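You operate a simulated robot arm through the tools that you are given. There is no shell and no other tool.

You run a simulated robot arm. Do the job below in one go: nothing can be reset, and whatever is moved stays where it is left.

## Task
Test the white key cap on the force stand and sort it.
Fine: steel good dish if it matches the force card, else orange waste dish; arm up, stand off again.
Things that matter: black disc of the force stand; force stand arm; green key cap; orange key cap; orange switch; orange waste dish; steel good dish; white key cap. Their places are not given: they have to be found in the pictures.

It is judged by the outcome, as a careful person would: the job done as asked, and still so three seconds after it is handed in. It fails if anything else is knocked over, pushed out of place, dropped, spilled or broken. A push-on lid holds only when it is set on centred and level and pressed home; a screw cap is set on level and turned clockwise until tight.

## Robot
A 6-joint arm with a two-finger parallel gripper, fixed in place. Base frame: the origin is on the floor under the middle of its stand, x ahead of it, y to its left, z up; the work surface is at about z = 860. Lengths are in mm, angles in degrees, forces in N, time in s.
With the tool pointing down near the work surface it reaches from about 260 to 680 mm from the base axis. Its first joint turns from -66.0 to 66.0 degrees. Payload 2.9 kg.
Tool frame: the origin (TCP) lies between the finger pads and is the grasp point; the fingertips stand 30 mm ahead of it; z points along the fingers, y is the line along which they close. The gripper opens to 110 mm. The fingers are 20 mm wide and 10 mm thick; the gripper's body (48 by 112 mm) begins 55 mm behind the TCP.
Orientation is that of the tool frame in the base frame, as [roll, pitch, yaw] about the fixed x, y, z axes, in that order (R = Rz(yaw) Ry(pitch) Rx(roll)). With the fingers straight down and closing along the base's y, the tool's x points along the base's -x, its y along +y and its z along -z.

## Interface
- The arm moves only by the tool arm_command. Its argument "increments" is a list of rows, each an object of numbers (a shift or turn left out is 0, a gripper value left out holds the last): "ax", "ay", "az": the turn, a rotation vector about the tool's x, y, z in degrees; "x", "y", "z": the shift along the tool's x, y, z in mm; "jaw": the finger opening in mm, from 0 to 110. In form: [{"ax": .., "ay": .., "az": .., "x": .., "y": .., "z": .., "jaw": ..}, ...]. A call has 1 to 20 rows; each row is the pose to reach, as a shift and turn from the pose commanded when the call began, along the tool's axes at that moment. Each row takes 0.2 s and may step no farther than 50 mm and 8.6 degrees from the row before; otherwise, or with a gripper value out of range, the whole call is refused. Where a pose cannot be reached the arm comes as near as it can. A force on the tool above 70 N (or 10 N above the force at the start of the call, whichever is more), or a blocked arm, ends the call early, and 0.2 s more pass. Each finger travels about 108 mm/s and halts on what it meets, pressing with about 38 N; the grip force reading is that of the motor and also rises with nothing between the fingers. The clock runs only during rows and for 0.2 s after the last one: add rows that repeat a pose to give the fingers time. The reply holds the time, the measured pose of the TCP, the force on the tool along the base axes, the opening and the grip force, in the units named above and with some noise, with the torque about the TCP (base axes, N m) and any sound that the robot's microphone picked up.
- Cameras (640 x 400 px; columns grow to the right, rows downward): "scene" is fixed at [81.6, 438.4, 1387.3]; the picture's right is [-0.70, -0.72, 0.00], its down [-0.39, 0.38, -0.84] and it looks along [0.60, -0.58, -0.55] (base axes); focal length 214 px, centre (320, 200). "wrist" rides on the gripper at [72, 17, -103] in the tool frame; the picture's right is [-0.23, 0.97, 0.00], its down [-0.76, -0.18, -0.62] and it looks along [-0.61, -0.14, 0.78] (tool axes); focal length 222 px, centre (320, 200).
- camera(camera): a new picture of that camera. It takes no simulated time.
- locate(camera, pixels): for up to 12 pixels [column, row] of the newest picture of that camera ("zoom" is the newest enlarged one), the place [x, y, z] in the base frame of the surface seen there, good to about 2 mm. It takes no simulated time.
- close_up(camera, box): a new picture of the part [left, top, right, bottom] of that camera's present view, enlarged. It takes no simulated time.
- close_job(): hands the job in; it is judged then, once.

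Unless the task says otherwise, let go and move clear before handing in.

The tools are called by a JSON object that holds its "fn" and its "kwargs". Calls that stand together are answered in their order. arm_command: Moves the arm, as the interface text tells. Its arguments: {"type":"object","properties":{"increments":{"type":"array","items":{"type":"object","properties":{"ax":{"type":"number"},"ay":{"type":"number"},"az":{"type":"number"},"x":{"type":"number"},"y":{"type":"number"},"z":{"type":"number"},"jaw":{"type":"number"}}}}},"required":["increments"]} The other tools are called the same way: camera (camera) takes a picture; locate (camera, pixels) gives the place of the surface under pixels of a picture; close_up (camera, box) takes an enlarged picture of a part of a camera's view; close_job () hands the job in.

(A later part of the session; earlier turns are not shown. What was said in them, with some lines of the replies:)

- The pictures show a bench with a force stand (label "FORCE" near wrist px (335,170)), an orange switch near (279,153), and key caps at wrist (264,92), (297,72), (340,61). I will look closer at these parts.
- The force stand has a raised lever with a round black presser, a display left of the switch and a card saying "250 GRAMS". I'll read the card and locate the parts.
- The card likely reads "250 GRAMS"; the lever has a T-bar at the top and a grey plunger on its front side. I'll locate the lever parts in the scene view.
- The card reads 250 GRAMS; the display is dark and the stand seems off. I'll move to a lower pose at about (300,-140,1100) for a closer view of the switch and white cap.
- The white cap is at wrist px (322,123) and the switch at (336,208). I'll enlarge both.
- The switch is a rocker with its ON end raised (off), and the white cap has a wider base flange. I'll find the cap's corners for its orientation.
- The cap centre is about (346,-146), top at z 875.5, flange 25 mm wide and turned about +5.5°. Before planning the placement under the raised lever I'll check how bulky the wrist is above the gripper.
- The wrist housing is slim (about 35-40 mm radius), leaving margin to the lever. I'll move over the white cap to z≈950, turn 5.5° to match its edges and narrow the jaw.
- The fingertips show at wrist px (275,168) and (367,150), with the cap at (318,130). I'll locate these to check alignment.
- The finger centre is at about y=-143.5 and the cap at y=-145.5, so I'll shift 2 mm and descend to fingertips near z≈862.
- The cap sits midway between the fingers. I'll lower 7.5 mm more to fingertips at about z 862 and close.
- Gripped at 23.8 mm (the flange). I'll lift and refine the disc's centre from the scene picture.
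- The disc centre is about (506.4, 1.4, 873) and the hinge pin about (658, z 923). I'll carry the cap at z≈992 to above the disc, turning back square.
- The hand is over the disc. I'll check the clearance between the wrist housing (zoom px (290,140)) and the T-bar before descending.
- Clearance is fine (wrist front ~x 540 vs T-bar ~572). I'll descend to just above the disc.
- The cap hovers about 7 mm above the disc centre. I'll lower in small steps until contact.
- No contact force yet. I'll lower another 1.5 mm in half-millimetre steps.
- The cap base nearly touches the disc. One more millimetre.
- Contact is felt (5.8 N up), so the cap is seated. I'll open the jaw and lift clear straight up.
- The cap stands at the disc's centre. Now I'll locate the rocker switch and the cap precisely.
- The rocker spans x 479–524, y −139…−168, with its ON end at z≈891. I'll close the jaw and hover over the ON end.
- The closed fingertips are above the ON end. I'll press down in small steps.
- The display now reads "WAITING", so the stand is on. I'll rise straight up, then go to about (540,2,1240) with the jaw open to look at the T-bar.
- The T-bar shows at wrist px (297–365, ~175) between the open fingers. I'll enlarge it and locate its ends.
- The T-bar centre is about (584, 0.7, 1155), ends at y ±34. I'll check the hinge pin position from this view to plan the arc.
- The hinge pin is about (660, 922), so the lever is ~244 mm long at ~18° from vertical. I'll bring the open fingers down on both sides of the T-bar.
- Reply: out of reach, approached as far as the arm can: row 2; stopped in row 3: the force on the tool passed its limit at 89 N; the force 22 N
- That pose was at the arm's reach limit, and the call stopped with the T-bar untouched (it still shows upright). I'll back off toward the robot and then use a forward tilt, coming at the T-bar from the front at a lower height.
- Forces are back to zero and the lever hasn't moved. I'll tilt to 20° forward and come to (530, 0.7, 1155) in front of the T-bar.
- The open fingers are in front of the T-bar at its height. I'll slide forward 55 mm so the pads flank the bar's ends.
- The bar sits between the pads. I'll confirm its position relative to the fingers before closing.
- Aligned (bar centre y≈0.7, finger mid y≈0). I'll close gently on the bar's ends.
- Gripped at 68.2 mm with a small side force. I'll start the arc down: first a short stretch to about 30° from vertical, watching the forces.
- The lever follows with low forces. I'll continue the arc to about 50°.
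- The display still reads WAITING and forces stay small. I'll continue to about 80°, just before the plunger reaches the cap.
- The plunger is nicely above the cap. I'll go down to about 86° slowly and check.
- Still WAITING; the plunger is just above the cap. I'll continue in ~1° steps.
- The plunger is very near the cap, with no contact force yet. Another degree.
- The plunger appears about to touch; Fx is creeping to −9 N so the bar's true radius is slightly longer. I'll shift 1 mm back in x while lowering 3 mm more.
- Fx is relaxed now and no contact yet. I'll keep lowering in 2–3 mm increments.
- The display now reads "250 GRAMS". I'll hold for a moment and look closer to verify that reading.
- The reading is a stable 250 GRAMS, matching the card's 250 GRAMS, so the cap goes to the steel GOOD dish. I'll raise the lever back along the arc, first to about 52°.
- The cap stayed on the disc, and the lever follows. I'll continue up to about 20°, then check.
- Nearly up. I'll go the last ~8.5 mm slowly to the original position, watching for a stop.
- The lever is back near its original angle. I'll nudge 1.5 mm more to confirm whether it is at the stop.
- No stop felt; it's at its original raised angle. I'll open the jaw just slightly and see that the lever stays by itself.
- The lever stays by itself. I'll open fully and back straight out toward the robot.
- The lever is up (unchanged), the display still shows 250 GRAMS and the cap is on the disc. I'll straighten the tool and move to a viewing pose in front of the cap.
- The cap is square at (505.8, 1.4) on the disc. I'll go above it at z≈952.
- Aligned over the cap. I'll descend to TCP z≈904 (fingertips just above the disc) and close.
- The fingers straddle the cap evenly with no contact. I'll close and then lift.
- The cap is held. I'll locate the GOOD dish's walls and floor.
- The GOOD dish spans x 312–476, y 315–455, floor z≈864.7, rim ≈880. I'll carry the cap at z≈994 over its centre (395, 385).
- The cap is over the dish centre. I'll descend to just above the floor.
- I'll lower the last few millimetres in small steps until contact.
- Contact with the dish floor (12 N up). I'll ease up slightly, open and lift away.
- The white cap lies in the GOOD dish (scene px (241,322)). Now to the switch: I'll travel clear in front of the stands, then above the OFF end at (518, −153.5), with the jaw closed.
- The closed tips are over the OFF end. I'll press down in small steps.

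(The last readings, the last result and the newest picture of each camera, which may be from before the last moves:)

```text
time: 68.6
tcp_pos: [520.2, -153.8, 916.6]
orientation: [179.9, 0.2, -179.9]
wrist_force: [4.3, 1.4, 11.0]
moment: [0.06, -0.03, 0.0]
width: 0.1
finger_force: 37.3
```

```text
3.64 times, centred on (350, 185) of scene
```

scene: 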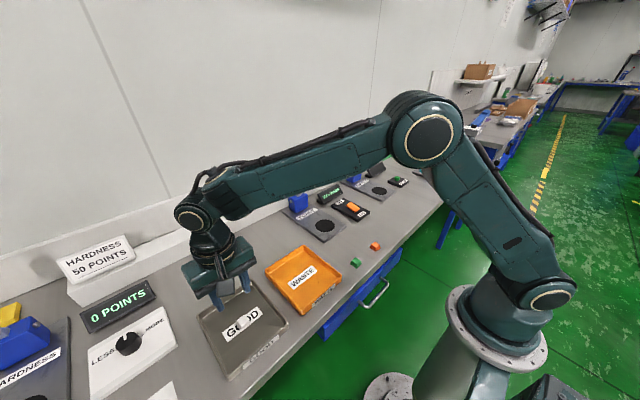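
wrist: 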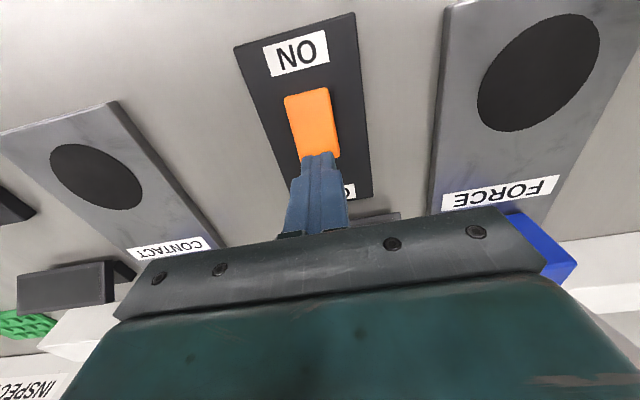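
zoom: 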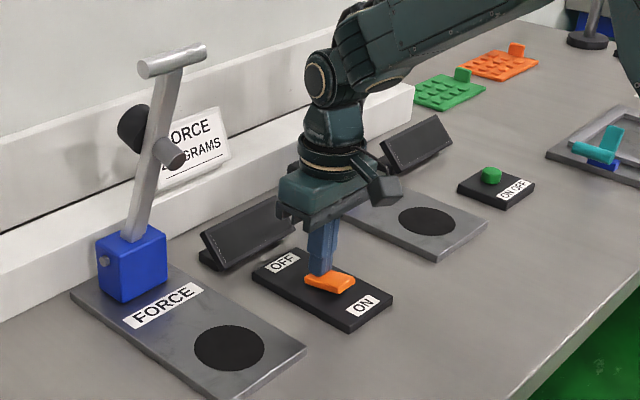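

The display went dark: the stand is off. I'll lift straight up and back away, then check everything.

{"fn": "arm_command", "kwargs": {"increments": [{"z": -10}, {"z": -40}, {"z": -80}, {"x": 30, "z": -115}, {"x": 70, "z": -140}, {"x": 110, "z": -165}, {"x": 150, "z": -190}, {"x": 190, "z": -215}, {"x": 190, "z": -215}]}}

{"fn": "camera", "kwargs": {"camera": "scene"}}

{"fn": "close_up", "kwargs": {"camera": "scene", "box": [270, 110, 410, 250]}}

{"fn": "close_up", "kwargs": {"camera": "scene", "box": [180, 230, 400, 390]}}

{"fn": "camera", "kwargs": {"camera": "wrist"}}

```text
time: 70.6
tcp_pos: [326.9, -153.9, 1131.0]
orientation: [179.9, 0.0, -179.9]
wrist_force: [-0.4, 0.2, 0.1]
moment: [0.0, 0.0, -0.01]
width: 0.0
finger_force: 37.5
```

```text
taken
```

scene: 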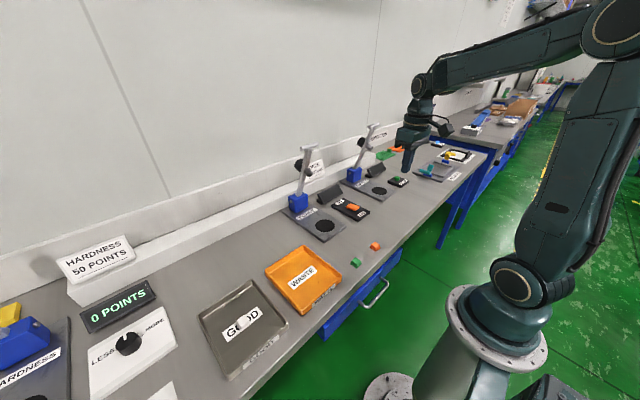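

```text
2.86 times, centred on (340, 180) of scene
```

zoom: 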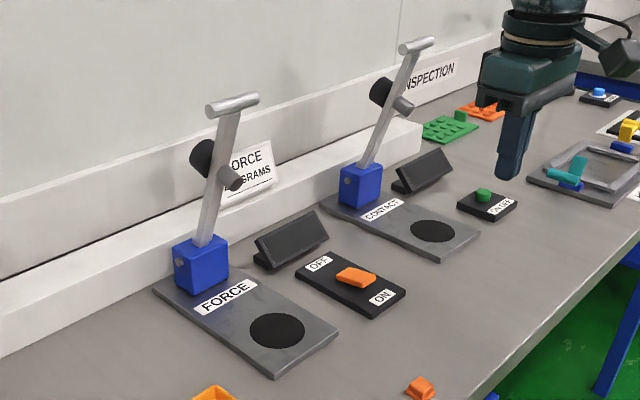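

```text
2.50 times, centred on (290, 310) of scene
```

zoom: 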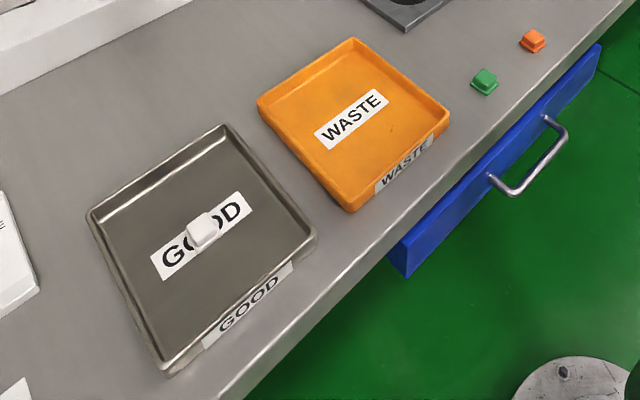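

```text
taken
```

wrist: 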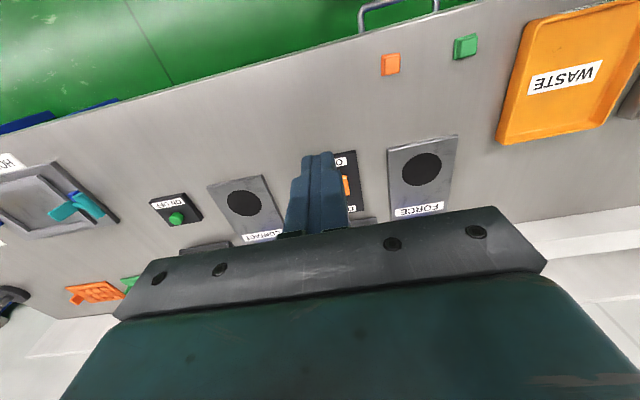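

Everything looks right: the lever is up, the display dark, the rocker back on OFF, the cap in the GOOD dish, and the other caps untouched. I'll do one last check of the lever's position.

{"fn": "close_up", "kwargs": {"camera": "scene", "box": [280, 120, 380, 220]}}

{"fn": "locate", "kwargs": {"camera": "zoom", "pixels": [[236, 106], [205, 112], [234, 208], [410, 348]]}}

```text
4.00 times, centred on (330, 170) of scene
```

zoom: 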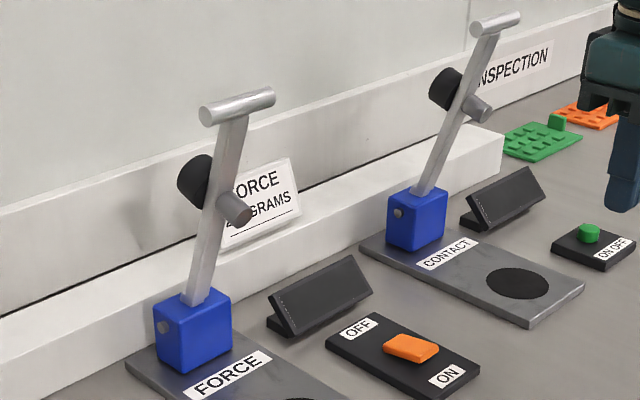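

```text
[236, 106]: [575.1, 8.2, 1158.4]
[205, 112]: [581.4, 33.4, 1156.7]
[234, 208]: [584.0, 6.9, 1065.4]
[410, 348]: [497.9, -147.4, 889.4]
```

The lever and rocker are back at their starting positions (T-bar about (575–581, z 1157), as at the start), the stand is off and the hand is clear. I'm handing in.

{"fn": "close_job", "kwargs": {}}

```text
The job is handed in.
```

The white key cap tested at 250 GRAMS on the force stand. That matches the force card, so it is now in the steel good dish.

The force stand arm is back up where it started. The orange switch is on OFF and the display is dark. The green and orange key caps were not touched.

One move, made to reach the raised stand arm from above, ended early. The arm was at its reach limit and the tool force peaked at 89 N. The stand arm did not move, and I brought it down from the front instead.
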